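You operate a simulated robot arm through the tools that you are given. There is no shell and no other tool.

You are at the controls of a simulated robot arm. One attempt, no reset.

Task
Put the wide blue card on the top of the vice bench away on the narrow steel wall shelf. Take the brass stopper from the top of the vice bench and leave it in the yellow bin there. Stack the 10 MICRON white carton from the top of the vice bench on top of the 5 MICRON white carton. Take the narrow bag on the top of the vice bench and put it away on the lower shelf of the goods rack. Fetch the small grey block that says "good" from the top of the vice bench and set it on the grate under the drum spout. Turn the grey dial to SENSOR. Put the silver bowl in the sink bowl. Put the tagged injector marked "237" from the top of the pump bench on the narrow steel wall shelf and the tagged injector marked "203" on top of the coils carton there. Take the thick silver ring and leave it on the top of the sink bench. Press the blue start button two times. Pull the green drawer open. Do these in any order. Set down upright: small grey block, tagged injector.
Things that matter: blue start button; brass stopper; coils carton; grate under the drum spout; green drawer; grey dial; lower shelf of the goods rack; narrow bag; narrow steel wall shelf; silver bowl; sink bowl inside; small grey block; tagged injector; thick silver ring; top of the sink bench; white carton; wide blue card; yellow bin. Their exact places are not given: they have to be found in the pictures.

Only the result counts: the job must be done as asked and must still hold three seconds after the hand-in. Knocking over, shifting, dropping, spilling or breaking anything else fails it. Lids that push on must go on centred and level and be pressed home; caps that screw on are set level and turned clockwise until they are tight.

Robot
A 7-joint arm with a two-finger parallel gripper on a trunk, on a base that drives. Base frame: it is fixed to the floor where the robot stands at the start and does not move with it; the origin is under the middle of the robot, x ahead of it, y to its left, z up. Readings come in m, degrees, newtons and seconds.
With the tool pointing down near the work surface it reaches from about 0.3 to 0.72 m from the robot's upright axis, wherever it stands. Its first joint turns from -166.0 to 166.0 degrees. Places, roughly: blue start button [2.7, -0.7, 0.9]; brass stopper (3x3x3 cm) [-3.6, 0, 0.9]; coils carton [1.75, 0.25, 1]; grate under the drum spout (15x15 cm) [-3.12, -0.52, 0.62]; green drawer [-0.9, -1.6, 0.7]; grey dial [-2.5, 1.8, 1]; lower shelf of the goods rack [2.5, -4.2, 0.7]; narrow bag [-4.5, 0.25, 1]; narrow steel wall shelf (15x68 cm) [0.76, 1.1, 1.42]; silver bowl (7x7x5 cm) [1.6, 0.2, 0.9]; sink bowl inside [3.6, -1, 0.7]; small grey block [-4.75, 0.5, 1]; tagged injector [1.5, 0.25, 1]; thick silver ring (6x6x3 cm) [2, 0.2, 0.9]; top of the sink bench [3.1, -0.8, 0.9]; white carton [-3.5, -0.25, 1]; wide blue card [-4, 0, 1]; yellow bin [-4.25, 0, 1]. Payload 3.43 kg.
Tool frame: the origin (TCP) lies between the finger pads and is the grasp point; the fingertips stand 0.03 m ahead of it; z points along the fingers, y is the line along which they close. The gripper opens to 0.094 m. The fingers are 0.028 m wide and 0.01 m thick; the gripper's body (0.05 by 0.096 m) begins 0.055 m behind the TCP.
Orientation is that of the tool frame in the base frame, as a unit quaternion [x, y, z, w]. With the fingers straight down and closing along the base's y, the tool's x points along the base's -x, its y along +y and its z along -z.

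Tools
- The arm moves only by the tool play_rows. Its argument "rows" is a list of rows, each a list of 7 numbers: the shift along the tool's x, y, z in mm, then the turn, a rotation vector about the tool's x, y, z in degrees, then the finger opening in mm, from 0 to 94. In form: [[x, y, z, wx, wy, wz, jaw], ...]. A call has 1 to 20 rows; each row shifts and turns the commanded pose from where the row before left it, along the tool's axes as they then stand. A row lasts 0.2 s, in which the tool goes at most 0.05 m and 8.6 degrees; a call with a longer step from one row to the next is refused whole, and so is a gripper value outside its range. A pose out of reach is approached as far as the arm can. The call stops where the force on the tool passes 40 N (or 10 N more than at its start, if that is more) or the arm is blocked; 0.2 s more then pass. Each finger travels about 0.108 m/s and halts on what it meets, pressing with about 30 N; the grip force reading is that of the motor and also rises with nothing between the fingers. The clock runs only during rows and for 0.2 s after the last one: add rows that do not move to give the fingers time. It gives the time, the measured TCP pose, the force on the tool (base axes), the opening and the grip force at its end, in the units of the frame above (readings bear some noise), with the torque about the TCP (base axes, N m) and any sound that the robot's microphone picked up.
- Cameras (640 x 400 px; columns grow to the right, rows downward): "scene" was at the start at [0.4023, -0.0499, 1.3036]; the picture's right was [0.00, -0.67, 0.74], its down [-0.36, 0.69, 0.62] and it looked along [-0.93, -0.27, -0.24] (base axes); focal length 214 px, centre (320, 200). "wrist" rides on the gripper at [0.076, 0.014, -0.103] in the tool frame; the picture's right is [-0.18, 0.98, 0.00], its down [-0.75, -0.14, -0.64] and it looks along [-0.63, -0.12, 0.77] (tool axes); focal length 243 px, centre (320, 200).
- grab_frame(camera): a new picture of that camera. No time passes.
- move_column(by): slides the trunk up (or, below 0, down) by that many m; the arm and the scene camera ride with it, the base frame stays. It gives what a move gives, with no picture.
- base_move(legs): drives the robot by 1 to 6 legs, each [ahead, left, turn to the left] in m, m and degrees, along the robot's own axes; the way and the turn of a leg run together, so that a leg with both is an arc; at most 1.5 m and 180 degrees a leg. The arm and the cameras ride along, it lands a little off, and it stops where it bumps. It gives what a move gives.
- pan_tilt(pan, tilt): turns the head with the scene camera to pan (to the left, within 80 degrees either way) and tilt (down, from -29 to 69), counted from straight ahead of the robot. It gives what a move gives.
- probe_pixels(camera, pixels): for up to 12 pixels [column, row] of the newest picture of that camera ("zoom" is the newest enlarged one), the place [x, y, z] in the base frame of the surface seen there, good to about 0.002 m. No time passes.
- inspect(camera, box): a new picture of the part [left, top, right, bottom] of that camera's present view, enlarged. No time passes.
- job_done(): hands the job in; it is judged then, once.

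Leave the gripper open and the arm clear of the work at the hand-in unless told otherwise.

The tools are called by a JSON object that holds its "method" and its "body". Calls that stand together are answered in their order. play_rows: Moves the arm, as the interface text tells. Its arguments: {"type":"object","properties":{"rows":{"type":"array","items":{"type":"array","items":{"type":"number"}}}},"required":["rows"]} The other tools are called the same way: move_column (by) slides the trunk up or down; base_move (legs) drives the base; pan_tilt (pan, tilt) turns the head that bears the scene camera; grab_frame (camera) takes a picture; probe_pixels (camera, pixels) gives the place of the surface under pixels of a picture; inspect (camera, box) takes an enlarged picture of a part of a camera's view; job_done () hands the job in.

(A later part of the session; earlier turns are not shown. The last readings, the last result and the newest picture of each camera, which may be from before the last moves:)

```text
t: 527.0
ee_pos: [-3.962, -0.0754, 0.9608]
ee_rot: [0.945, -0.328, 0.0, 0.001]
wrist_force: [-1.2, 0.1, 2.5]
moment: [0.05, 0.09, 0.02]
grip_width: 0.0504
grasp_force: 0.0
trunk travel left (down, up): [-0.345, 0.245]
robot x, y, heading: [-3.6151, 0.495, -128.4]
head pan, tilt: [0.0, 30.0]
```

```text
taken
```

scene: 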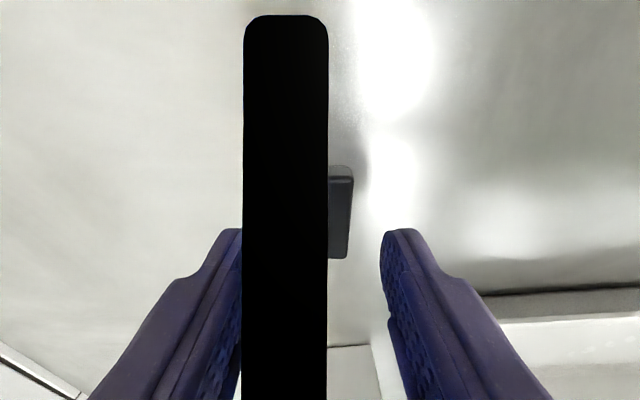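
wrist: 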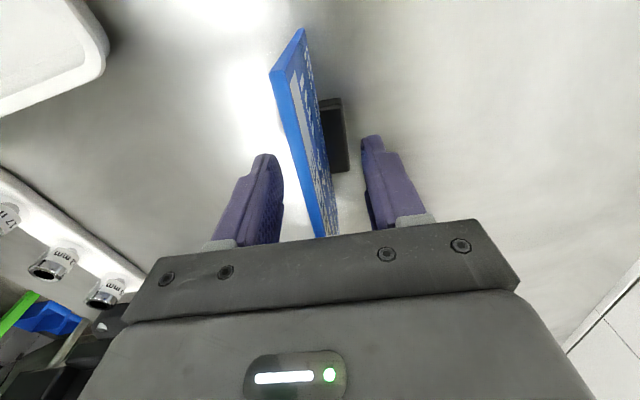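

The head camera came down onto the card's top edge (black band, 2.5 N). I rise 70 mm and swing the camera aside (pan 80, tilt 60), then check the card.

{"method": "play_rows", "body": {"rows": [[0, 0, -15, 0, 0, 0, 50], [0, 0, -25, 0, 0, 0, 50], [0, 0, -30, 0, 0, 0, 50], [0, 0, 0, 0, 0, 0, 50]]}}

{"method": "grab_frame", "body": {"camera": "scene"}}

{"method": "grab_frame", "body": {"camera": "wrist"}}

```text
t: 528.0
ee_pos: [-3.9635, -0.076, 1.0282]
ee_rot: [0.945, -0.328, 0.001, 0.001]
wrist_force: [-0.3, 0.3, 0.0]
moment: [0.01, 0.0, 0.02]
grip_width: 0.0502
grasp_force: 0.0
trunk travel left (down, up): [-0.345, 0.245]
robot x, y, heading: [-3.6142, 0.4969, -128.0]
head pan, tilt: [0.0, 30.0]
```

```text
taken
```

scene: 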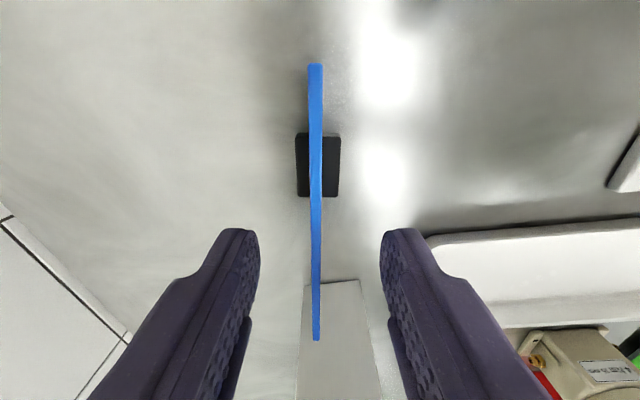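

```text
taken
```

wrist: 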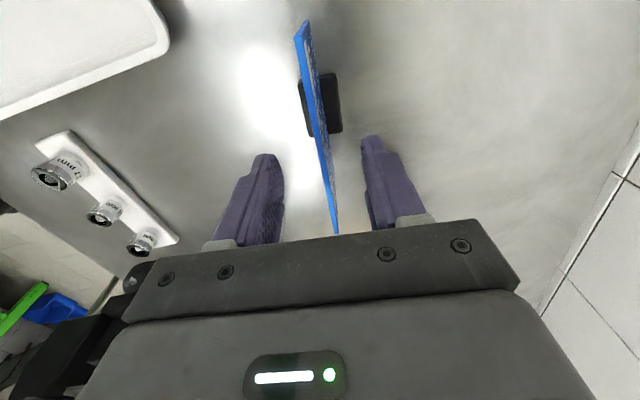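

The card still stands. Swing the head aside and descend again.

{"method": "pan_tilt", "body": {"pan": 80, "tilt": 0}}

{"method": "play_rows", "body": {"rows": [[0, 0, 20, 0, 0, 0, 50], [0, 0, 20, 0, 0, 0, 50], [0, 0, 18, 0, 0, 0, 50], [0, 0, 10, 0, 0, 0, 50], [0, 0, 0, 0, 0, 0, 50]]}}

{"method": "grab_frame", "body": {"camera": "wrist"}}

```text
t: 529.6
ee_pos: [-3.9622, -0.0756, 1.0286]
ee_rot: [0.945, -0.328, 0.0, 0.001]
wrist_force: [-0.1, -0.7, 0.6]
moment: [-0.01, -0.04, 0.01]
grip_width: 0.0501
grasp_force: 0.0
trunk travel left (down, up): [-0.345, 0.245]
robot x, y, heading: [-3.6168, 0.495, -128.0]
head pan, tilt: [80.0, 0.0]
```

```text
t: 530.8
ee_pos: [-3.9641, -0.0761, 0.9608]
ee_rot: [0.945, -0.328, 0.001, 0.001]
wrist_force: [-0.2, 1.0, -0.6]
moment: [0.03, -0.02, 0.01]
grip_width: 0.0499
grasp_force: 0.0
trunk travel left (down, up): [-0.345, 0.245]
robot x, y, heading: [-3.6125, 0.4975, -127.8]
head pan, tilt: [80.0, 0.0]
```

```text
taken
```

wrist: 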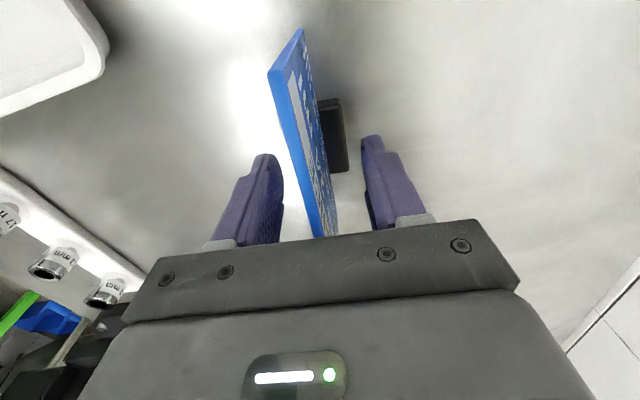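

No contact force. Close the fingers on the card.

{"method": "play_rows", "body": {"rows": [[0, 0, 0, 0, 0, 0, 36], [0, 0, 0, 0, 0, 0, 24], [0, 0, 0, 0, 0, 0, 14], [0, 0, 0, 0, 0, 0, 6], [0, 0, 0, 0, 0, 0, 0], [0, 0, 0, 0, 0, 0, 0], [0, 0, 0, 0, 0, 0, 0]]}}

{"method": "play_rows", "body": {"rows": [[0, 0, -3, 0, 0, 0, 0], [0, 0, -6, 0, 0, 0, 0], [0, 0, -10, 0, 0, 0, 0], [0, 0, -15, 0, 0, 0, 0], [0, 0, -20, 0, 0, 0, 0], [0, 0, -25, 0, 0, 0, 0], [0, 0, -25, 0, 0, 0, 0], [0, 0, -25, 0, 0, 0, 0], [0, 0, -25, 0, 0, 0, 0], [0, 0, 0, 0, 0, 0, 0]]}}

{"method": "grab_frame", "body": {"camera": "wrist"}}

```text
t: 532.4
ee_pos: [-3.9638, -0.0766, 0.9613]
ee_rot: [0.945, -0.328, 0.0, 0.002]
wrist_force: [0.6, -0.2, 0.2]
moment: [0.02, 0.0, -0.02]
grip_width: 0.0074
grasp_force: 30.4
trunk travel left (down, up): [-0.345, 0.245]
robot x, y, heading: [-3.6166, 0.4939, -128.4]
head pan, tilt: [80.0, 0.0]
```

```text
t: 534.6
ee_pos: [-3.9662, -0.0762, 1.1139]
ee_rot: [0.945, -0.328, 0.001, 0.0]
wrist_force: [-0.8, 0.1, -0.9]
moment: [0.01, 0.03, -0.03]
grip_width: 0.0077
grasp_force: 30.2
trunk travel left (down, up): [-0.345, 0.245]
robot x, y, heading: [-3.6139, 0.4962, -128.2]
head pan, tilt: [80.0, 0.0]
```

```text
taken
```

wrist: 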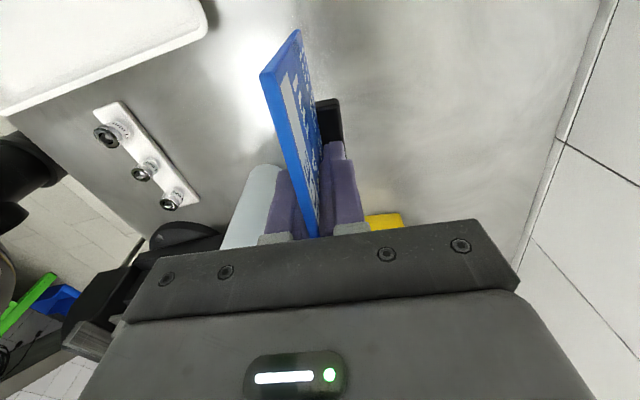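

The card with its holder is lifted. Retract, raise, back off 0.8 m and drive along the corridor to the wall shelf.

{"method": "move_column", "body": {"by": 0.15}}

{"method": "play_rows", "body": {"rows": [[-5, -20, 0, 0, 0, 0, 0], [-8, -30, 0, 0, 0, 0, 0], [-10, -40, 0, 0, 0, 0, 0], [-10, -40, 0, 0, 0, 0, 0], [-10, -40, 0, 0, 0, 0, 0], [-10, -40, 0, 0, 0, 0, 0], [-5, -20, 0, 0, 0, 0, 0], [0, 0, 0, 0, 0, 0, 0]]}}

{"method": "base_move", "body": {"legs": [[-0.8, 0, 0], [0, 0, 98]]}}

```text
t: 536.3
ee_pos: [-3.9672, -0.0765, 1.2632]
ee_rot: [0.945, -0.328, 0.0, -0.001]
wrist_force: [-0.4, 0.5, -0.9]
moment: [-0.02, 0.03, 0.0]
grip_width: 0.0076
grasp_force: 30.1
trunk travel left (down, up): [-0.495, 0.095]
robot x, y, heading: [-3.616, 0.495, -128.2]
head pan, tilt: [80.0, 0.0]
```

```text
t: 538.1
ee_pos: [-3.8675, 0.1406, 1.2644]
ee_rot: [0.945, -0.328, 0.0, 0.0]
wrist_force: [0.1, 0.0, -0.6]
moment: [0.02, 0.0, 0.02]
grip_width: 0.0079
grasp_force: 29.8
trunk travel left (down, up): [-0.495, 0.095]
robot x, y, heading: [-3.6156, 0.4961, -128.0]
head pan, tilt: [80.0, 0.0]
```

```text
t: 546.6
ee_pos: [-2.7276, 0.9261, 1.2649]
ee_rot: [0.869, 0.495, 0.001, 0.0]
wrist_force: [0.0, 0.7, -0.5]
moment: [0.01, 0.0, -0.02]
grip_width: 0.0078
grasp_force: 29.7
trunk travel left (down, up): [-0.495, 0.095]
robot x, y, heading: [-3.1112, 1.1268, -30.7]
head pan, tilt: [80.0, 0.0]
```

Drive along the corridor 3.4 m and turn to face the shelf wall.

{"method": "base_move", "body": {"legs": [[1.13, 0, 1.0], [1.13, 0, 0], [1.13, 0, 0], [0, 0, 90]]}}

{"method": "pan_tilt", "body": {"pan": 70, "tilt": 0}}

{"method": "grab_frame", "body": {"camera": "scene"}}

```text
t: 566.9
ee_pos: [0.0355, -0.1534, 1.2649]
ee_rot: [0.256, 0.967, 0.001, 0.0]
wrist_force: [0.4, 0.1, -0.1]
moment: [0.0, -0.02, -0.02]
grip_width: 0.0074
grasp_force: 30.2
trunk travel left (down, up): [-0.495, 0.095]
robot x, y, heading: [-0.1605, -0.54, 60.2]
head pan, tilt: [80.0, 0.0]
```

```text
t: 567.6
ee_pos: [0.0362, -0.1523, 1.2642]
ee_rot: [0.256, 0.967, 0.001, 0.0]
wrist_force: [-0.5, 0.8, -0.8]
moment: [0.01, 0.04, -0.01]
grip_width: 0.0074
grasp_force: 29.8
trunk travel left (down, up): [-0.495, 0.095]
robot x, y, heading: [-0.1599, -0.5381, 60.3]
head pan, tilt: [70.0, 0.0]
```

```text
taken
```

scene: 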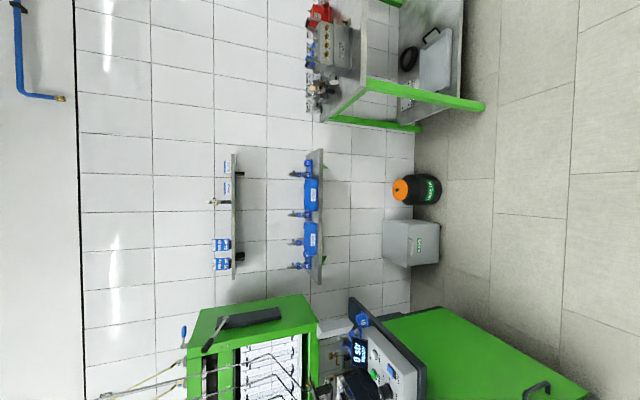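

Robot is before the shelf at s≈0.125. Drive 1.2 m ahead, then raise the trunk and arm.

{"method": "base_move", "body": {"legs": [[1.2, 0, 0.3]]}}

{"method": "move_column", "body": {"by": 0.09}}

{"method": "play_rows", "body": {"rows": [[0, 0, -25, 0, 0, 0, 0], [0, 0, -30, 0, 0, 0, 0], [0, 0, -30, 0, 0, 0, 0], [0, 0, -30, 0, 0, 0, 0], [0, 0, -30, 0, 0, 0, 0], [0, 0, -30, 0, 0, 0, 0], [0, 0, -20, 0, 0, 0, 0], [0, 0, 0, 0, 0, 0, 0]]}}

{"method": "pan_tilt", "body": {"pan": 45, "tilt": 20}}

{"method": "grab_frame", "body": {"camera": "scene"}}

```text
t: 573.6
ee_pos: [0.6041, 0.8893, 1.2645]
ee_rot: [0.246, 0.969, 0.0, 0.001]
wrist_force: [-0.2, -0.5, -0.3]
moment: [0.01, -0.01, 0.02]
grip_width: 0.0074
grasp_force: 30.0
trunk travel left (down, up): [-0.495, 0.095]
robot x, y, heading: [0.4152, 0.4961, 61.5]
head pan, tilt: [70.0, 0.0]
```

```text
t: 574.9
ee_pos: [0.6038, 0.8903, 1.3541]
ee_rot: [0.245, 0.969, 0.0, 0.0]
wrist_force: [-0.7, -0.5, -0.5]
moment: [0.04, 0.0, 0.05]
grip_width: 0.0074
grasp_force: 30.3
trunk travel left (down, up): [-0.585, 0.005]
robot x, y, heading: [0.4174, 0.4973, 61.5]
head pan, tilt: [70.0, 0.0]
```

```text
t: 576.7
ee_pos: [0.603, 0.8895, 1.5487]
ee_rot: [0.246, 0.969, 0.0, 0.001]
wrist_force: [-0.1, 0.3, -0.8]
moment: [0.0, 0.0, -0.03]
grip_width: 0.0078
grasp_force: 30.3
trunk travel left (down, up): [-0.585, 0.005]
robot x, y, heading: [0.4169, 0.4941, 61.5]
head pan, tilt: [70.0, 0.0]
```

```text
t: 577.6
ee_pos: [0.6033, 0.8904, 1.5487]
ee_rot: [0.247, 0.969, 0.001, 0.0]
wrist_force: [-0.7, 0.5, -1.2]
moment: [-0.02, 0.01, 0.0]
grip_width: 0.0074
grasp_force: 30.0
trunk travel left (down, up): [-0.585, 0.005]
robot x, y, heading: [0.4178, 0.4999, 61.4]
head pan, tilt: [45.0, 20.0]
```

```text
taken
```

scene: 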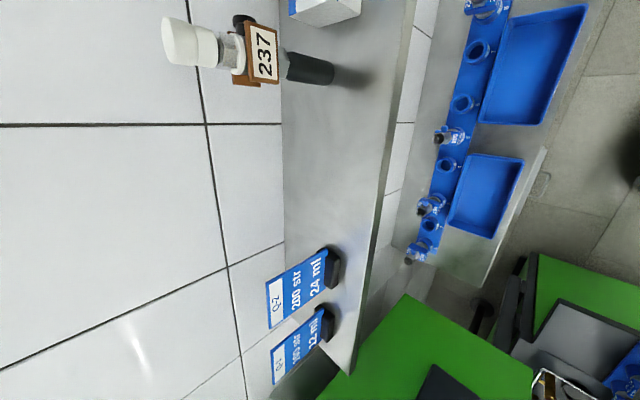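

The gap between 237 and the "24 ml" card is visible. Probe the edges.

{"method": "probe_pixels", "body": {"camera": "scene", "pixels": [[326, 72], [270, 50], [180, 42], [330, 250], [325, 255], [272, 282], [338, 275], [345, 150], [290, 160], [405, 60], [385, 160], [362, 280]]}}

```text
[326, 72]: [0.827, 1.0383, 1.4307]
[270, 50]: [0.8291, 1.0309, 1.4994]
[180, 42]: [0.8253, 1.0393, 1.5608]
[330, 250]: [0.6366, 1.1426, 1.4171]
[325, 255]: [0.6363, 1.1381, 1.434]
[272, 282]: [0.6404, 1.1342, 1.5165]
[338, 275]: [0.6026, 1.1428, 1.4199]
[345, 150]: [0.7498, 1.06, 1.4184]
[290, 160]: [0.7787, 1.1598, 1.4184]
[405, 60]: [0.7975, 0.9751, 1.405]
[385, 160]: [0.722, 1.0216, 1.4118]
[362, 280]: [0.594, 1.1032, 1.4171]
```

Target for the card: centre s=0.07, Y=1.285 → [0.692,1.085]. Swing the head toward the robot side (pan -80) and move in.

{"method": "pan_tilt", "body": {"pan": -80, "tilt": 0}}

{"method": "play_rows", "body": {"rows": [[2, 20, 0, 0, 0, 0, 0], [2, 27, 0, 0, 0, 0, 0], [2, 30, 0, 0, 0, 0, 0], [2, 30, 0, 0, 0, 0, 0], [2, 30, 0, 0, 0, 0, 0], [2, 30, 0, 0, 0, 0, 0], [2, 27, 0, 0, 0, 0, 0], [1.4, 19.5, 0, 0, 0, 0, 0], [0, 0, 0, 0, 0, 0, 0]]}}

{"method": "grab_frame", "body": {"camera": "wrist"}}

{"method": "grab_frame", "body": {"camera": "scene"}}

```text
t: 579.6
ee_pos: [0.6043, 0.8905, 1.5475]
ee_rot: [0.246, 0.969, 0.002, 0.0]
wrist_force: [0.2, -0.7, -0.9]
moment: [0.0, 0.0, 0.01]
grip_width: 0.0075
grasp_force: 29.9
trunk travel left (down, up): [-0.585, 0.005]
robot x, y, heading: [0.4166, 0.4971, 61.4]
head pan, tilt: [-80.0, 0.0]
```

```text
t: 581.6
ee_pos: [0.6906, 1.0825, 1.5488]
ee_rot: [0.247, 0.969, 0.001, -0.001]
wrist_force: [-0.5, -0.5, -1.3]
moment: [-0.03, -0.02, 0.03]
grip_width: 0.0075
grasp_force: 29.8
trunk travel left (down, up): [-0.585, 0.005]
robot x, y, heading: [0.4168, 0.4942, 61.5]
head pan, tilt: [-80.0, 0.0]
```

```text
taken
```

wrist: 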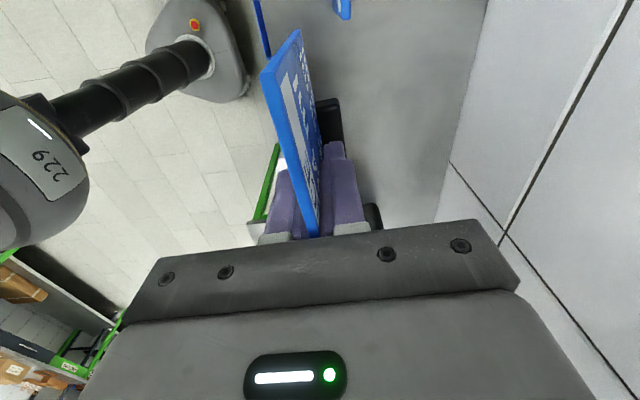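

```text
taken
```

scene: 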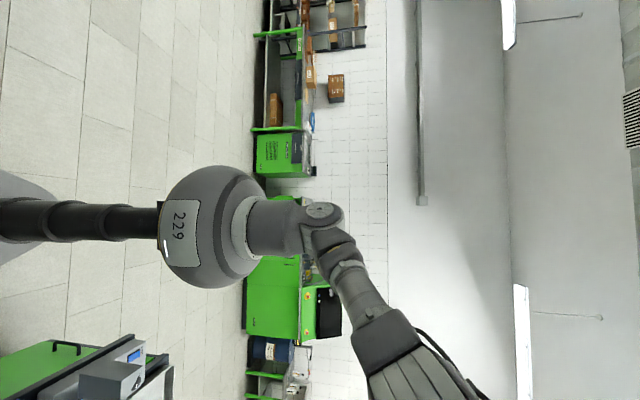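

Position is right (s=0.07, Y=1.282). Lower 60 mm, then small steps.

{"method": "play_rows", "body": {"rows": [[0, 0, 12, 0, 0, 0, 0], [0, 0, 15, 0, 0, 0, 0], [0, 0, 15, 0, 0, 0, 0], [0, 0, 12, 0, 0, 0, 0], [0, 0, 6, 0, 0, 0, 0], [0, 0, 0, 0, 0, 0, 0]]}}

{"method": "play_rows", "body": {"rows": [[0, 0, 2, 0, 0, 0, 0], [0, 0, 2, 0, 0, 0, 0], [0, 0, 0, 0, 0, 0, 0]]}}

{"method": "play_rows", "body": {"rows": [[0, 0, 1.5, 0, 0, 0, 0], [0, 0, 1, 0, 0, 0, 0], [0, 0, 0, 0, 0, 0, 0]]}}

```text
t: 583.0
ee_pos: [0.6911, 1.085, 1.489]
ee_rot: [0.246, 0.969, 0.0, 0.0]
wrist_force: [0.1, 0.2, -0.6]
moment: [0.01, -0.01, -0.02]
grip_width: 0.0075
grasp_force: 29.6
trunk travel left (down, up): [-0.585, 0.005]
robot x, y, heading: [0.4174, 0.4991, 61.9]
head pan, tilt: [-80.0, 0.0]
```

```text
t: 583.8
ee_pos: [0.6915, 1.0841, 1.4846]
ee_rot: [0.246, 0.969, 0.001, 0.0]
wrist_force: [-0.3, 0.4, -1.1]
moment: [0.01, 0.0, -0.01]
grip_width: 0.0074
grasp_force: 30.1
trunk travel left (down, up): [-0.585, 0.005]
robot x, y, heading: [0.4166, 0.4976, 61.7]
head pan, tilt: [-80.0, 0.0]
```

```text
t: 584.6
ee_pos: [0.692, 1.0849, 1.4822]
ee_rot: [0.246, 0.969, 0.001, -0.001]
wrist_force: [0.0, -0.8, -0.4]
moment: [0.03, -0.02, -0.03]
grip_width: 0.0075
grasp_force: 29.9
trunk travel left (down, up): [-0.585, 0.005]
robot x, y, heading: [0.4115, 0.4994, 61.4]
head pan, tilt: [-80.0, 0.0]
```

{"method": "play_rows", "body": {"rows": [[0, 0, 1, 0, 0, 0, 0], [0, 0, 0, 0, 0, 0, 0]]}}

{"method": "play_rows", "body": {"rows": [[0, 0, 1, 0, 0, 0, 0], [0, 0, 0, 0, 0, 0, 0]]}}

{"method": "play_rows", "body": {"rows": [[0, 0, 1, 0, 0, 0, 0], [0, 0, 0, 0, 0, 0, 0]]}}

```text
t: 585.2
ee_pos: [0.6918, 1.0845, 1.4805]
ee_rot: [0.246, 0.969, 0.001, 0.001]
wrist_force: [0.4, 0.1, 0.8]
moment: [-0.02, -0.05, 0.04]
grip_width: 0.0076
grasp_force: 29.7
trunk travel left (down, up): [-0.585, 0.005]
robot x, y, heading: [0.4154, 0.495, 61.6]
head pan, tilt: [-80.0, 0.0]
```

```text
t: 585.8
ee_pos: [0.6919, 1.0846, 1.4821]
ee_rot: [0.247, 0.969, 0.002, 0.0]
wrist_force: [1.6, 2.6, 10.3]
moment: [0.0, -0.02, 0.01]
grip_width: 0.0076
grasp_force: 29.4
trunk travel left (down, up): [-0.585, 0.005]
robot x, y, heading: [0.4159, 0.496, 61.5]
head pan, tilt: [-80.0, 0.0]
```

```text
t: 586.4
ee_pos: [0.6915, 1.0836, 1.4808]
ee_rot: [0.246, 0.969, 0.001, 0.001]
wrist_force: [1.8, 5.9, 24.3]
moment: [0.11, -0.03, 0.03]
grip_width: 0.0079
grasp_force: 29.5
trunk travel left (down, up): [-0.585, 0.005]
robot x, y, heading: [0.4169, 0.4997, 61.6]
head pan, tilt: [-80.0, 0.0]
```

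Contact with the shelf. Back off 2 mm and open slowly, then rise.

{"method": "play_rows", "body": {"rows": [[0, 0, -2, 0, 0, 0, 0], [0, 0, 0, 0, 0, 0, 0], [0, 0, 0, 0, 0, 0, 8], [0, 0, 0, 0, 0, 0, 14], [0, 0, 0, 0, 0, 0, 24], [0, 0, 0, 0, 0, 0, 36], [0, 0, 0, 0, 0, 0, 40], [0, 0, 0, 0, 0, 0, 40]]}}

{"method": "grab_frame", "body": {"camera": "wrist"}}

```text
t: 588.2
ee_pos: [0.6908, 1.0837, 1.4815]
ee_rot: [0.246, 0.969, 0.001, -0.001]
wrist_force: [0.5, 0.0, 0.3]
moment: [0.03, 0.03, -0.02]
grip_width: 0.0399
grasp_force: 0.1
trunk travel left (down, up): [-0.585, 0.005]
robot x, y, heading: [0.4129, 0.4998, 61.4]
head pan, tilt: [-80.0, 0.0]
```

```text
taken
```

wrist: 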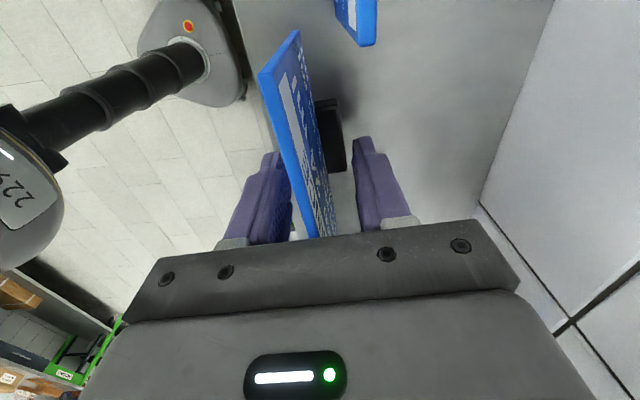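

The card stands on the shelf. Rise 95 mm, then pull back.

{"method": "play_rows", "body": {"rows": [[0, 0, -10, 0, 0, 0, 40], [0, 0, -20, 0, 0, 0, 40], [0, 0, -25, 0, 0, 0, 40], [0, 0, -25, 0, 0, 0, 40], [0, 0, -20, 0, 0, 0, 40], [0, 0, 0, 0, 0, 0, 40]]}}

{"method": "play_rows", "body": {"rows": [[0, -25, 0, 0, 0, 0, 40], [0, -40, 0, 0, 0, 0, 40], [0, -40, 0, 0, 0, 0, 40], [0, -40, 0, 0, 0, 0, 40], [0, -40, 0, 0, 0, 0, 94], [0, -20, 0, 0, 0, 0, 94], [0, 0, 0, 0, 0, 0, 94]]}}

{"method": "pan_tilt", "body": {"pan": 45, "tilt": 20}}

{"method": "grab_frame", "body": {"camera": "scene"}}

```text
t: 589.6
ee_pos: [0.6918, 1.085, 1.5815]
ee_rot: [0.246, 0.969, 0.0, 0.0]
wrist_force: [0.0, -0.4, -0.5]
moment: [-0.01, 0.04, 0.01]
grip_width: 0.0397
grasp_force: 0.1
trunk travel left (down, up): [-0.585, 0.005]
robot x, y, heading: [0.4167, 0.4999, 61.4]
head pan, tilt: [-80.0, 0.0]
```

```text
t: 591.2
ee_pos: [0.5943, 0.905, 1.5806]
ee_rot: [0.246, 0.969, 0.001, 0.0]
wrist_force: [0.1, 0.5, 0.2]
moment: [-0.05, 0.02, -0.01]
grip_width: 0.0939
grasp_force: 0.2
trunk travel left (down, up): [-0.585, 0.005]
robot x, y, heading: [0.4133, 0.4947, 61.8]
head pan, tilt: [-80.0, 0.0]
```

```text
t: 593.3
ee_pos: [0.5947, 0.9043, 1.5805]
ee_rot: [0.247, 0.969, 0.002, 0.0]
wrist_force: [0.4, 0.2, 1.4]
moment: [-0.02, 0.02, 0.0]
grip_width: 0.0939
grasp_force: 0.1
trunk travel left (down, up): [-0.585, 0.005]
robot x, y, heading: [0.4167, 0.4938, 61.5]
head pan, tilt: [45.0, 20.0]
```

```text
taken
```

scene: 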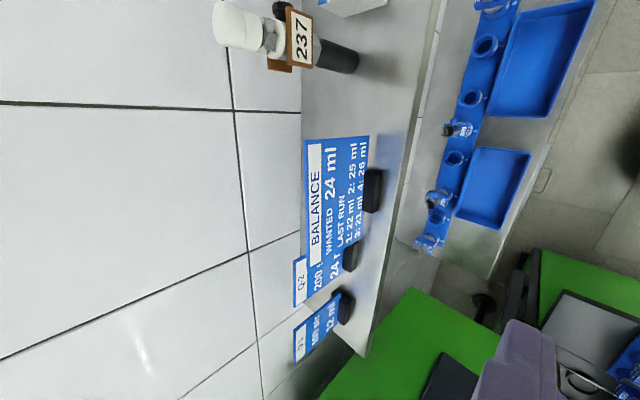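

The BALANCE card stands on the shelf. Now the last item, bag 226. Back off, restore the tool orientation, lower the trunk and drive back along the corridor.

{"method": "base_move", "body": {"legs": [[-1.15, 0, 0], [0, 0, 89]]}}

{"method": "play_rows", "body": {"rows": [[0, 0, 0, 0, 0, -8.2, 94], [0, 0, 0, 0, 0, -8.2, 94], [0, 0, 0, 0, 0, -8.2, 94], [0, 0, 0, 0, 0, -8.2, 94], [0, 0, 0, 0, 0, -8.2, 94], [0, 0, 0, 0, 0, -8.2, 94], [0, 0, 0, 0, 0, -8.2, 94], [0, 0, 0, 0, 0, -8.2, 94], [0, 0, 0, 0, 0, -8.2, 94], [0, 0, 0, 0, 0, -8.2, 94], [0, 0, 0, 0, 0, -8.0, 94], [0, 0, 0, 0, 0, 0, 94]]}}

{"method": "move_column", "body": {"by": -0.3}}

```text
t: 602.9
ee_pos: [-0.5309, -0.3189, 1.5806]
ee_rot: [-0.496, 0.868, 0.001, -0.001]
wrist_force: [0.7, 0.5, 0.4]
moment: [-0.02, 0.01, 0.02]
grip_width: 0.0942
grasp_force: 0.1
trunk travel left (down, up): [-0.585, 0.005]
robot x, y, heading: [-0.1358, -0.5128, 149.5]
head pan, tilt: [45.0, 20.0]
```

```text
t: 605.5
ee_pos: [-0.5315, -0.3197, 1.5804]
ee_rot: [0.965, -0.262, 0.0, 0.001]
wrist_force: [0.0, 0.6, 0.1]
moment: [-0.01, 0.01, 0.05]
grip_width: 0.0938
grasp_force: 0.1
trunk travel left (down, up): [-0.585, 0.005]
robot x, y, heading: [-0.1324, -0.5113, 149.5]
head pan, tilt: [45.0, 20.0]
```

```text
t: 608.5
ee_pos: [-0.5322, -0.3188, 1.2818]
ee_rot: [0.965, -0.263, -0.001, 0.0]
wrist_force: [-0.4, 0.5, -0.3]
moment: [0.02, 0.0, 0.01]
grip_width: 0.094
grasp_force: 0.0
trunk travel left (down, up): [-0.285, 0.305]
robot x, y, heading: [-0.132, -0.5085, 149.5]
head pan, tilt: [45.0, 20.0]
```

{"method": "base_move", "body": {"legs": [[1.03, 0.05, 0], [1.03, 0.1, 0], [1.03, 0.14, 0], [1.03, 0.15, 0], [0, 0, 88.5]]}}

{"method": "pan_tilt", "body": {"pan": 0, "tilt": -20}}

{"method": "grab_frame", "body": {"camera": "scene"}}

```text
t: 632.5
ee_pos: [-4.1038, 0.8079, 1.2809]
ee_rot: [0.871, 0.491, 0.0, 0.0]
wrist_force: [0.2, -0.1, -0.1]
moment: [-0.02, 0.02, 0.01]
grip_width: 0.0938
grasp_force: 0.0
trunk travel left (down, up): [-0.285, 0.305]
robot x, y, heading: [-3.9046, 1.2069, -121.1]
head pan, tilt: [45.0, 20.0]
```

```text
t: 633.6
ee_pos: [-4.1038, 0.808, 1.2811]
ee_rot: [0.871, 0.492, -0.001, 0.001]
wrist_force: [0.6, 0.8, -0.6]
moment: [-0.01, 0.02, 0.01]
grip_width: 0.0941
grasp_force: 0.1
trunk travel left (down, up): [-0.285, 0.305]
robot x, y, heading: [-3.9056, 1.2088, -121.2]
head pan, tilt: [0.0, -20.0]
```

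```text
taken
```

scene: 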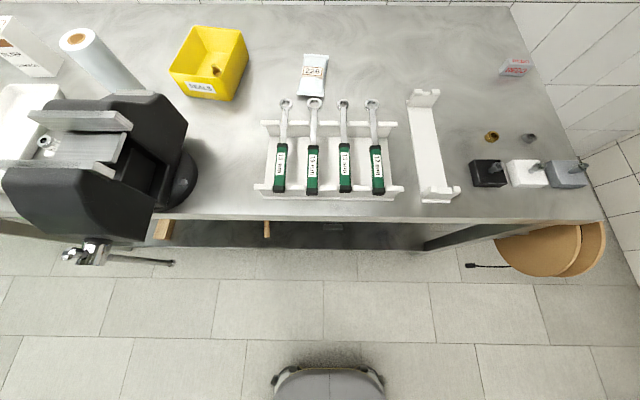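

Bag 226 at (313,75), with wrench heads just in front of it. Drive 0.41 ahead and look from above.

{"method": "base_move", "body": {"legs": [[0.41, 0.02, -0.8]]}}

{"method": "pan_tilt", "body": {"pan": 0, "tilt": -10}}

{"method": "grab_frame", "body": {"camera": "scene"}}

{"method": "inspect", "body": {"camera": "scene", "box": [240, 80, 400, 240]}}

```text
t: 636.1
ee_pos: [-4.3081, 0.4528, 1.2824]
ee_rot: [0.875, 0.484, 0.0, 0.0]
wrist_force: [0.5, -0.2, -0.4]
moment: [0.01, -0.03, 0.03]
grip_width: 0.0938
grasp_force: 0.2
trunk travel left (down, up): [-0.285, 0.305]
robot x, y, heading: [-4.1038, 0.8499, -122.1]
head pan, tilt: [0.0, -20.0]
```

```text
t: 636.8
ee_pos: [-4.3078, 0.4541, 1.2817]
ee_rot: [0.875, 0.484, -0.001, 0.001]
wrist_force: [-0.1, 0.7, 0.0]
moment: [0.01, 0.0, 0.0]
grip_width: 0.0942
grasp_force: 0.0
trunk travel left (down, up): [-0.285, 0.305]
robot x, y, heading: [-4.1002, 0.8483, -122.0]
head pan, tilt: [0.0, -10.0]
```

```text
taken
```

scene: 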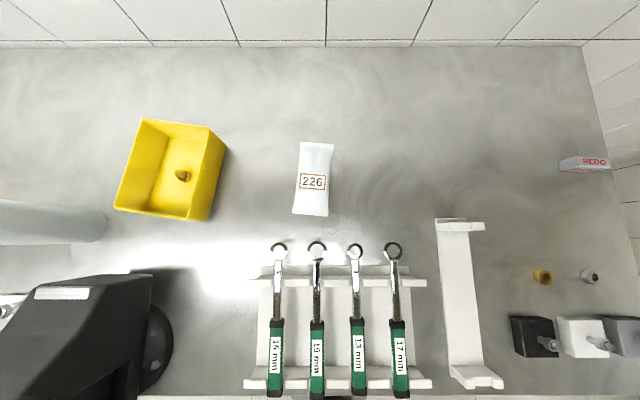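

```text
2.50 times, centred on (320, 160) of scene
```

zoom: 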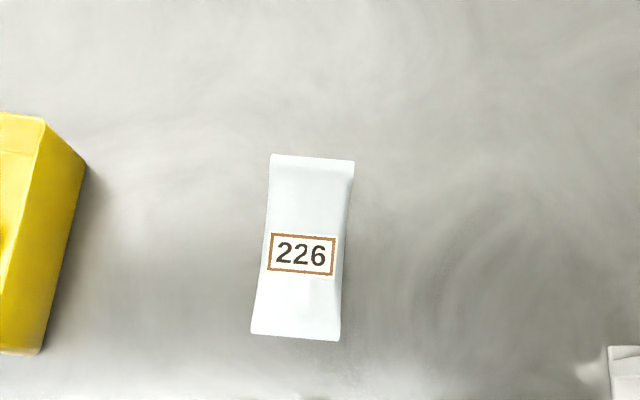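

{"method": "probe_pixels", "body": {"camera": "zoom", "pixels": [[276, 160], [350, 165], [255, 330], [336, 336], [302, 255], [302, 200], [298, 310], [268, 250], [345, 250], [330, 275], [310, 165], [296, 335]]}}

{"method": "probe_pixels", "body": {"camera": "scene", "pixels": [[278, 244], [317, 243], [355, 245], [393, 243], [317, 265], [355, 280], [300, 270], [420, 283], [275, 385], [315, 330], [357, 330]]}}

```text
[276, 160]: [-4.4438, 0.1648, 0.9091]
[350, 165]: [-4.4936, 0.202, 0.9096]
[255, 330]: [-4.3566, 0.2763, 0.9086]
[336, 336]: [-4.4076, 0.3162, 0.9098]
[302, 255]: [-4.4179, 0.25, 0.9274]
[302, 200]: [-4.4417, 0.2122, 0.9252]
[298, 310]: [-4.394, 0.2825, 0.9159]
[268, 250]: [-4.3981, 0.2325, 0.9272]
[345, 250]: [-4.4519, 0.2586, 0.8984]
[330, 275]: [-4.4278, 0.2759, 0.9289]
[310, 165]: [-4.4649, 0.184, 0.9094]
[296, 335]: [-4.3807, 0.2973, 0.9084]
```

```text
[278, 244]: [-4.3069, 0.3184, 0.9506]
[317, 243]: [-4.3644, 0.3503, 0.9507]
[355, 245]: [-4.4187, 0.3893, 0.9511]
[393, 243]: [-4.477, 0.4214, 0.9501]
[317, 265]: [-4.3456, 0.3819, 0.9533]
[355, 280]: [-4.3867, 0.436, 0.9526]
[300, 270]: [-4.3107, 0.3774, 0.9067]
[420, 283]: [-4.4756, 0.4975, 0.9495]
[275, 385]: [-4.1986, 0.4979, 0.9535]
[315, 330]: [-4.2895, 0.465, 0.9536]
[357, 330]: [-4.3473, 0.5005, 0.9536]
```

Bag: centre [-4.425,0.240], 62×141 mm, long axis along -128°, middle height ~27 mm; wrench rings 12 cm in front of it at z≤0.951. I align yaw, then tilt 30° as for the block.

{"method": "play_rows", "body": {"rows": [[0, 0, 0, 0, 0, 5.9, 94], [0, 0, 0, 0, -7.5, 0, 94], [0, 0, 0, 0, -7.5, 0, 94], [0, 0, 0, 0, -7.5, 0, 94], [0, 0, 0, 0, -7.5, 0, 94], [0, 0, 0, 0, 0, 0, 94]]}}

```text
t: 638.2
ee_pos: [-4.308, 0.4541, 1.2811]
ee_rot: [0.868, 0.424, -0.233, 0.114]
wrist_force: [-0.1, 0.4, 0.0]
moment: [0.03, 0.01, 0.0]
grip_width: 0.0942
grasp_force: 0.0
trunk travel left (down, up): [-0.285, 0.305]
robot x, y, heading: [-4.1021, 0.8521, -121.8]
head pan, tilt: [0.0, -10.0]
```

{"method": "play_rows", "body": {"rows": [[-4, 4.9, 39.1, 0, 0, 0, 94], [-4, 4.9, 39.1, 0, 0, 0, 94], [-4, 4.9, 39.1, 0, 0, 0, 94], [-4, 4.9, 39.1, 0, 0, 0, 94], [-4, 4.9, 39.1, 0, 0, 0, 94], [-4, 4.9, 39.1, 0, 0, 0, 94], [-4, 4.9, 39.1, 0, 0, 0, 94], [-4, 4.9, 39.1, 0, 0, 0, 94], [0, 0, 0, 0, 0, 0, 94]]}}

{"method": "pan_tilt", "body": {"pan": 0, "tilt": 15}}

{"method": "grab_frame", "body": {"camera": "scene"}}

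{"method": "grab_frame", "body": {"camera": "wrist"}}

```text
t: 640.2
ee_pos: [-4.3888, 0.2832, 1.0266]
ee_rot: [0.868, 0.423, -0.234, 0.115]
wrist_force: [0.4, 0.4, 0.1]
moment: [-0.01, -0.04, 0.0]
grip_width: 0.094
grasp_force: 0.0
trunk travel left (down, up): [-0.285, 0.305]
robot x, y, heading: [-4.1035, 0.8492, -121.9]
head pan, tilt: [0.0, -10.0]
```

```text
t: 641.1
ee_pos: [-4.3894, 0.2845, 1.0275]
ee_rot: [0.868, 0.423, -0.232, 0.114]
wrist_force: [0.7, 0.3, -0.3]
moment: [-0.02, 0.01, 0.02]
grip_width: 0.0942
grasp_force: 0.0
trunk travel left (down, up): [-0.285, 0.305]
robot x, y, heading: [-4.1025, 0.8497, -122.1]
head pan, tilt: [0.0, 15.0]
```

```text
taken
```

scene: 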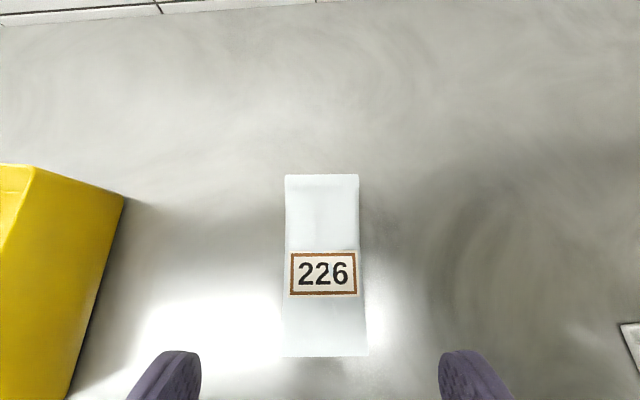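

```text
taken
```

wrist: 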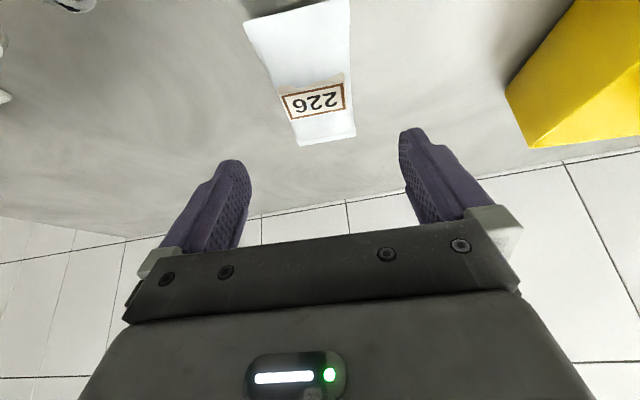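

Aligned on the bag. I advance 105 mm along the tool axis in small steps with an 84 mm opening, aiming slightly beyond the bag's middle to stay away from the wrenches.

{"method": "play_rows", "body": {"rows": [[-1.2, 0, 13.2, 0, 0, 0, 84], [-1.2, 0, 13.2, 0, 0, 0, 84], [-1.2, 0, 13.2, 0, 0, 0, 84], [-1.2, 0, 13.2, 0, 0, 0, 84], [0, 0, 0, 0, 0, 0, 84]]}}

{"method": "play_rows", "body": {"rows": [[-1.2, 0, 13.2, 0, 0, 0, 84], [-1.2, 0, 13.2, 0, 0, 0, 84], [0, 0, 0, 0, 0, 0, 84]]}}

{"method": "grab_frame", "body": {"camera": "scene"}}

{"method": "grab_frame", "body": {"camera": "wrist"}}

```text
t: 642.3
ee_pos: [-4.4079, 0.2596, 0.9825]
ee_rot: [0.868, 0.424, -0.233, 0.115]
wrist_force: [-0.4, -0.5, -0.1]
moment: [0.01, 0.01, -0.01]
grip_width: 0.084
grasp_force: 0.0
trunk travel left (down, up): [-0.285, 0.305]
robot x, y, heading: [-4.0997, 0.8492, -122.0]
head pan, tilt: [0.0, 15.0]
```

```text
t: 643.1
ee_pos: [-4.4179, 0.2478, 0.9602]
ee_rot: [0.868, 0.423, -0.232, 0.114]
wrist_force: [0.1, -0.5, -0.1]
moment: [0.0, 0.02, -0.02]
grip_width: 0.084
grasp_force: 0.1
trunk travel left (down, up): [-0.285, 0.305]
robot x, y, heading: [-4.1013, 0.8497, -121.8]
head pan, tilt: [0.0, 15.0]
```

```text
taken
```

scene: 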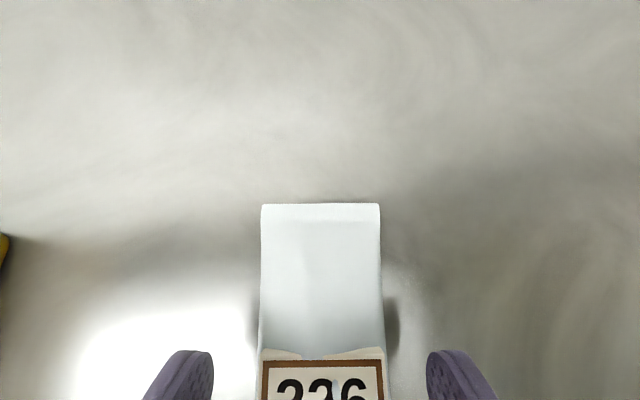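

```text
taken
```

wrist: 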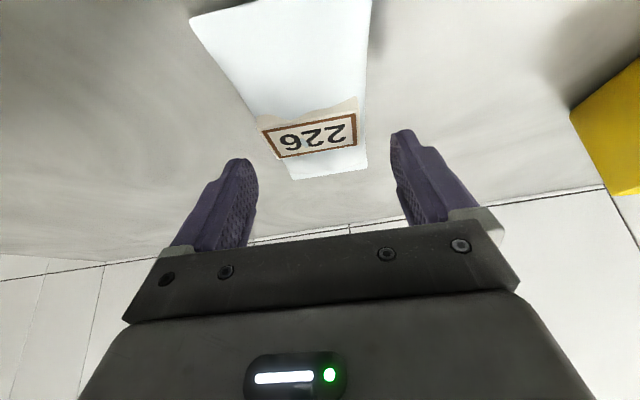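

{"method": "play_rows", "body": {"rows": [[-1, 0, 8, 0, 0, 0, 84], [-1, 0, 8, 0, 0, 0, 84], [-0.5, 0, 6, 0, 0, 0, 84], [0, 0, 0, 0, 0, 0, 84]]}}

{"method": "grab_frame", "body": {"camera": "wrist"}}

```text
t: 644.1
ee_pos: [-4.4269, 0.2379, 0.9451]
ee_rot: [0.868, 0.424, -0.233, 0.115]
wrist_force: [1.1, -0.4, 0.0]
moment: [0.0, 0.02, -0.02]
grip_width: 0.0841
grasp_force: 0.1
trunk travel left (down, up): [-0.285, 0.305]
robot x, y, heading: [-4.1034, 0.8481, -122.0]
head pan, tilt: [0.0, 15.0]
```

```text
taken
```

wrist: 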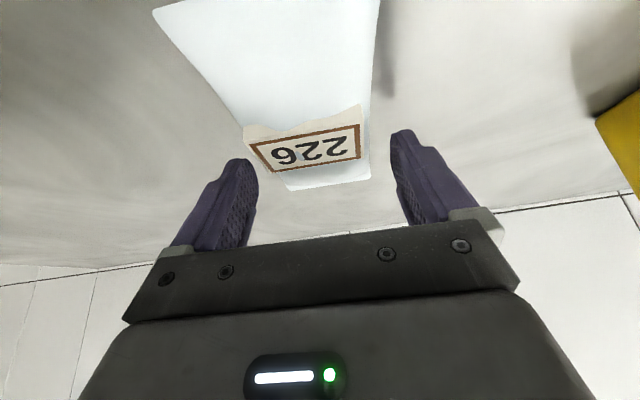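

Lower 6 mm straight down and close.

{"method": "play_rows", "body": {"rows": [[1.5, 0, 2.6, 0, 0, 0, 84], [1.5, 0, 2.6, 0, 0, 0, 84], [0, 0, 0, 0, 0, 0, 76], [0, 0, 0, 0, 0, 0, 68], [0, 0, 0, 0, 0, 0, 60], [0, 0, 0, 0, 0, 0, 50], [0, 0, 0, 0, 0, 0, 30], [0, 0, 0, 0, 0, 0, 20], [0, 0, 0, 0, 0, 0, 20]]}}

{"method": "grab_frame", "body": {"camera": "wrist"}}

```text
t: 646.1
ee_pos: [-4.425, 0.2364, 0.9375]
ee_rot: [0.868, 0.424, -0.232, 0.115]
wrist_force: [0.0, 0.3, -0.6]
moment: [-0.02, 0.05, 0.05]
grip_width: 0.0654
grasp_force: 29.6
trunk travel left (down, up): [-0.285, 0.305]
robot x, y, heading: [-4.1033, 0.8528, -122.3]
head pan, tilt: [0.0, 15.0]
```

```text
taken
```

wrist: 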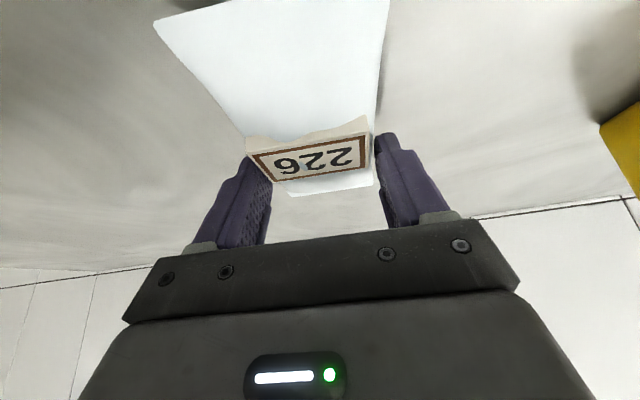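

Gripped (65 mm). Lift straight up slowly.

{"method": "play_rows", "body": {"rows": [[-1, 0, -1.73, 0, 0, 0, 20], [-1.5, 0, -2.6, 0, 0, 0, 20], [-3, 0, -5.2, 0, 0, 0, 20], [-5, 0, -8.67, 0, 0, 0, 20], [-7.5, 0, -13, 0, 0, 0, 20], [-10, 0, -17.3, 0, 0, 0, 20], [-10, 0, -17.3, 0, 0, 0, 20], [-10, 0, -17.3, 0, 0, 0, 20], [-10, 0, -17.3, 0, 0, 0, 20], [-10, 0, -17.3, 0, 0, 0, 20], [0, 0, 0, 0, 0, 0, 20]]}}

{"method": "grab_frame", "body": {"camera": "wrist"}}

{"method": "grab_frame", "body": {"camera": "scene"}}

```text
t: 648.5
ee_pos: [-4.4256, 0.2376, 1.0733]
ee_rot: [0.868, 0.423, -0.233, 0.113]
wrist_force: [-0.4, -0.6, -0.9]
moment: [-0.04, 0.0, -0.01]
grip_width: 0.0656
grasp_force: 29.9
trunk travel left (down, up): [-0.285, 0.305]
robot x, y, heading: [-4.1033, 0.8472, -122.1]
head pan, tilt: [0.0, 15.0]
```

```text
taken
```

wrist: 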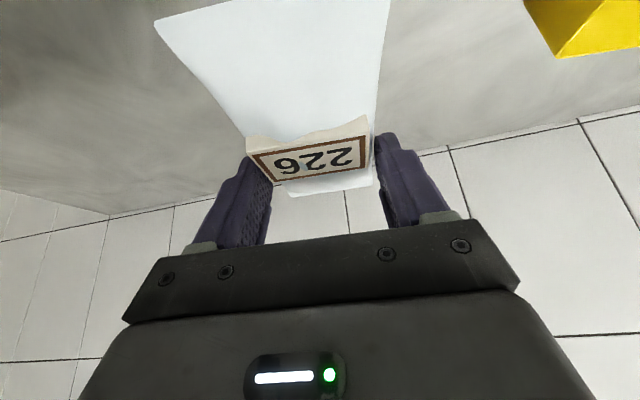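

```text
taken
```

scene: 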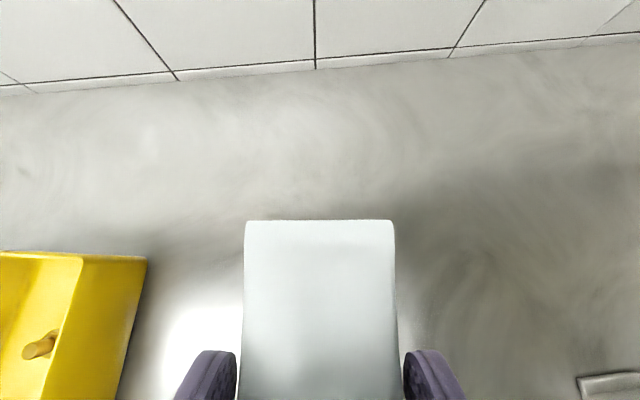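

Bag held firmly. Raise the trunk, retract the arm 18 cm, back off and turn for the long drive to the goods rack.

{"method": "move_column", "body": {"by": 0.12}}

{"method": "play_rows", "body": {"rows": [[12, 0, -7, 0, 0, 0, 20], [20, 0, -11.6, 0, 0, 0, 20], [26, 0, -15, 0, 0, 0, 20], [26, 0, -15, 0, 0, 0, 20], [26, 0, -15, 0, 0, 0, 20], [26, 0, -15, 0, 0, 0, 20], [17, 0, -10, 0, 0, 0, 20], [0, 0, 0, 0, 0, 0, 20]]}}

{"method": "base_move", "body": {"legs": [[-0.75, 0, 0], [0, 0, 92]]}}

{"method": "grab_frame", "body": {"camera": "wrist"}}

```text
t: 650.0
ee_pos: [-4.426, 0.2367, 1.1929]
ee_rot: [0.869, 0.423, -0.232, 0.113]
wrist_force: [-0.6, 0.4, -2.3]
moment: [-0.02, 0.05, 0.01]
grip_width: 0.0653
grasp_force: 30.1
trunk travel left (down, up): [-0.405, 0.185]
robot x, y, heading: [-4.1044, 0.8481, -121.9]
head pan, tilt: [0.0, 15.0]
```

```text
t: 651.8
ee_pos: [-4.3165, 0.3767, 1.1934]
ee_rot: [0.868, 0.424, -0.233, 0.114]
wrist_force: [-0.4, -0.4, -1.9]
moment: [-0.03, 0.02, 0.01]
grip_width: 0.0655
grasp_force: 30.6
trunk travel left (down, up): [-0.405, 0.185]
robot x, y, heading: [-4.1008, 0.8463, -121.9]
head pan, tilt: [0.0, 15.0]
```

```text
t: 659.8
ee_pos: [-3.2245, 1.2904, 1.1933]
ee_rot: [0.295, 0.919, -0.078, 0.247]
wrist_force: [0.1, 0.5, -2.1]
moment: [-0.03, -0.05, 0.04]
grip_width: 0.0655
grasp_force: 29.4
trunk travel left (down, up): [-0.405, 0.185]
robot x, y, heading: [-3.707, 1.4815, -29.5]
head pan, tilt: [0.0, 15.0]
```

```text
taken
```

wrist: 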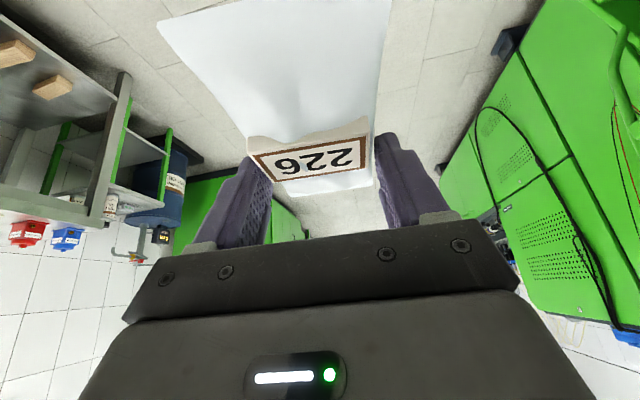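

Drive along the corridor toward the goods rack (about 8.1 m).

{"method": "base_move", "body": {"legs": [[1.2, 0, 0], [1.2, 0, 0], [1.2, 0, 0], [1.2, 0, 0]]}}

{"method": "base_move", "body": {"legs": [[1.1, 0, 0], [1.1, 0, 0], [1.1, 0, 0]]}}

```text
t: 683.0
ee_pos: [0.9864, -1.0629, 1.1934]
ee_rot: [0.296, 0.919, -0.079, 0.248]
wrist_force: [-0.5, 0.2, -1.6]
moment: [-0.04, 0.0, 0.02]
grip_width: 0.0653
grasp_force: 29.5
trunk travel left (down, up): [-0.405, 0.185]
robot x, y, heading: [0.5073, -0.8715, -29.8]
head pan, tilt: [0.0, 15.0]
```

```text
t: 699.2
ee_pos: [3.7964, -2.8124, 1.193]
ee_rot: [0.324, 0.91, -0.086, 0.244]
wrist_force: [0.7, -0.1, -1.4]
moment: [-0.06, -0.02, 0.02]
grip_width: 0.0656
grasp_force: 29.7
trunk travel left (down, up): [-0.405, 0.185]
robot x, y, heading: [3.3308, -2.588, -32.9]
head pan, tilt: [0.0, 15.0]
```

Now turn to face the rack and approach to about 0.75 m.

{"method": "base_move", "body": {"legs": [[0, 0, -87.6], [0.7, 0.06, 0]]}}

{"method": "pan_tilt", "body": {"pan": 0, "tilt": -29}}

{"method": "grab_frame", "body": {"camera": "scene"}}

```text
t: 706.7
ee_pos: [2.8507, -3.7194, 1.193]
ee_rot: [0.857, 0.447, -0.228, 0.12]
wrist_force: [-0.7, 0.3, -2.6]
moment: [0.01, 0.02, 0.0]
grip_width: 0.0656
grasp_force: 29.6
trunk travel left (down, up): [-0.405, 0.185]
robot x, y, heading: [3.0397, -3.2348, -119.0]
head pan, tilt: [0.0, 15.0]
```

```text
t: 707.8
ee_pos: [2.8514, -3.7196, 1.1942]
ee_rot: [0.857, 0.446, -0.229, 0.12]
wrist_force: [0.3, -0.1, -1.5]
moment: [-0.02, 0.06, -0.02]
grip_width: 0.0656
grasp_force: 29.5
trunk travel left (down, up): [-0.405, 0.185]
robot x, y, heading: [3.0388, -3.2378, -119.0]
head pan, tilt: [0.0, -28.6]
```

```text
taken
```

scene: 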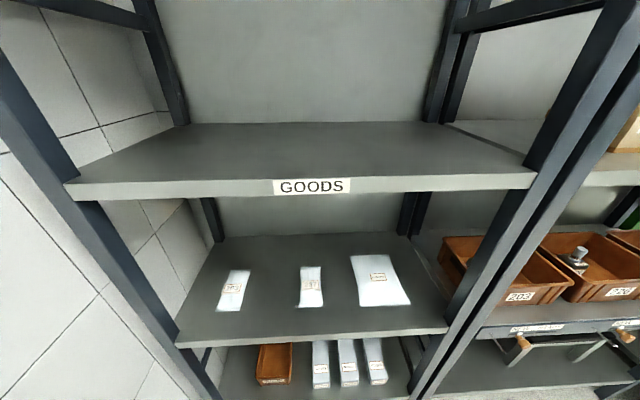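

The goods rack is right ahead; the lower shelf has bags 203, 237 and a wide one. Zoom and probe the gap between 203 and 237.

{"method": "inspect", "body": {"camera": "scene", "box": [170, 220, 460, 400]}}

{"method": "probe_pixels", "body": {"camera": "scene", "pixels": [[249, 272], [240, 305], [302, 268], [301, 305], [322, 305], [352, 258], [362, 304], [222, 285], [185, 340], [440, 325], [270, 330], [310, 335]]}}

```text
2.21 times, centred on (315, 310) of scene
```

zoom: 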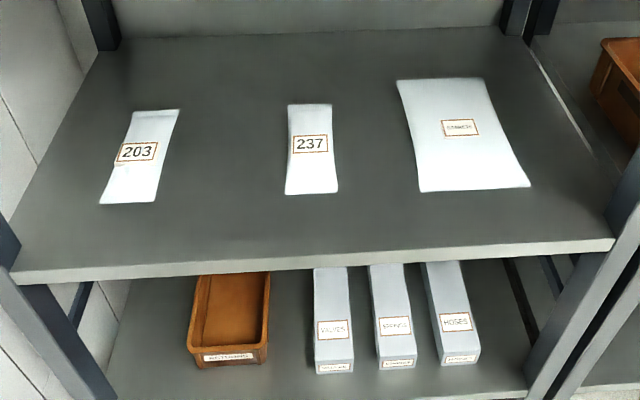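

```text
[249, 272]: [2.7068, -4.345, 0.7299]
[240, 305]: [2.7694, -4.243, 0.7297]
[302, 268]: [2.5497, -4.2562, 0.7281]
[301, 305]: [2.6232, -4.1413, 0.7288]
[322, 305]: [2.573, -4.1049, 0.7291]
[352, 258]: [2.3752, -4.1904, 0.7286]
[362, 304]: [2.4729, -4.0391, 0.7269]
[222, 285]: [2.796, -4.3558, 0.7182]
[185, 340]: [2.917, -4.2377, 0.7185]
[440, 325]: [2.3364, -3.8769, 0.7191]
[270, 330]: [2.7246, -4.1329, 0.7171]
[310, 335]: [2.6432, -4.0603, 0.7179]
```

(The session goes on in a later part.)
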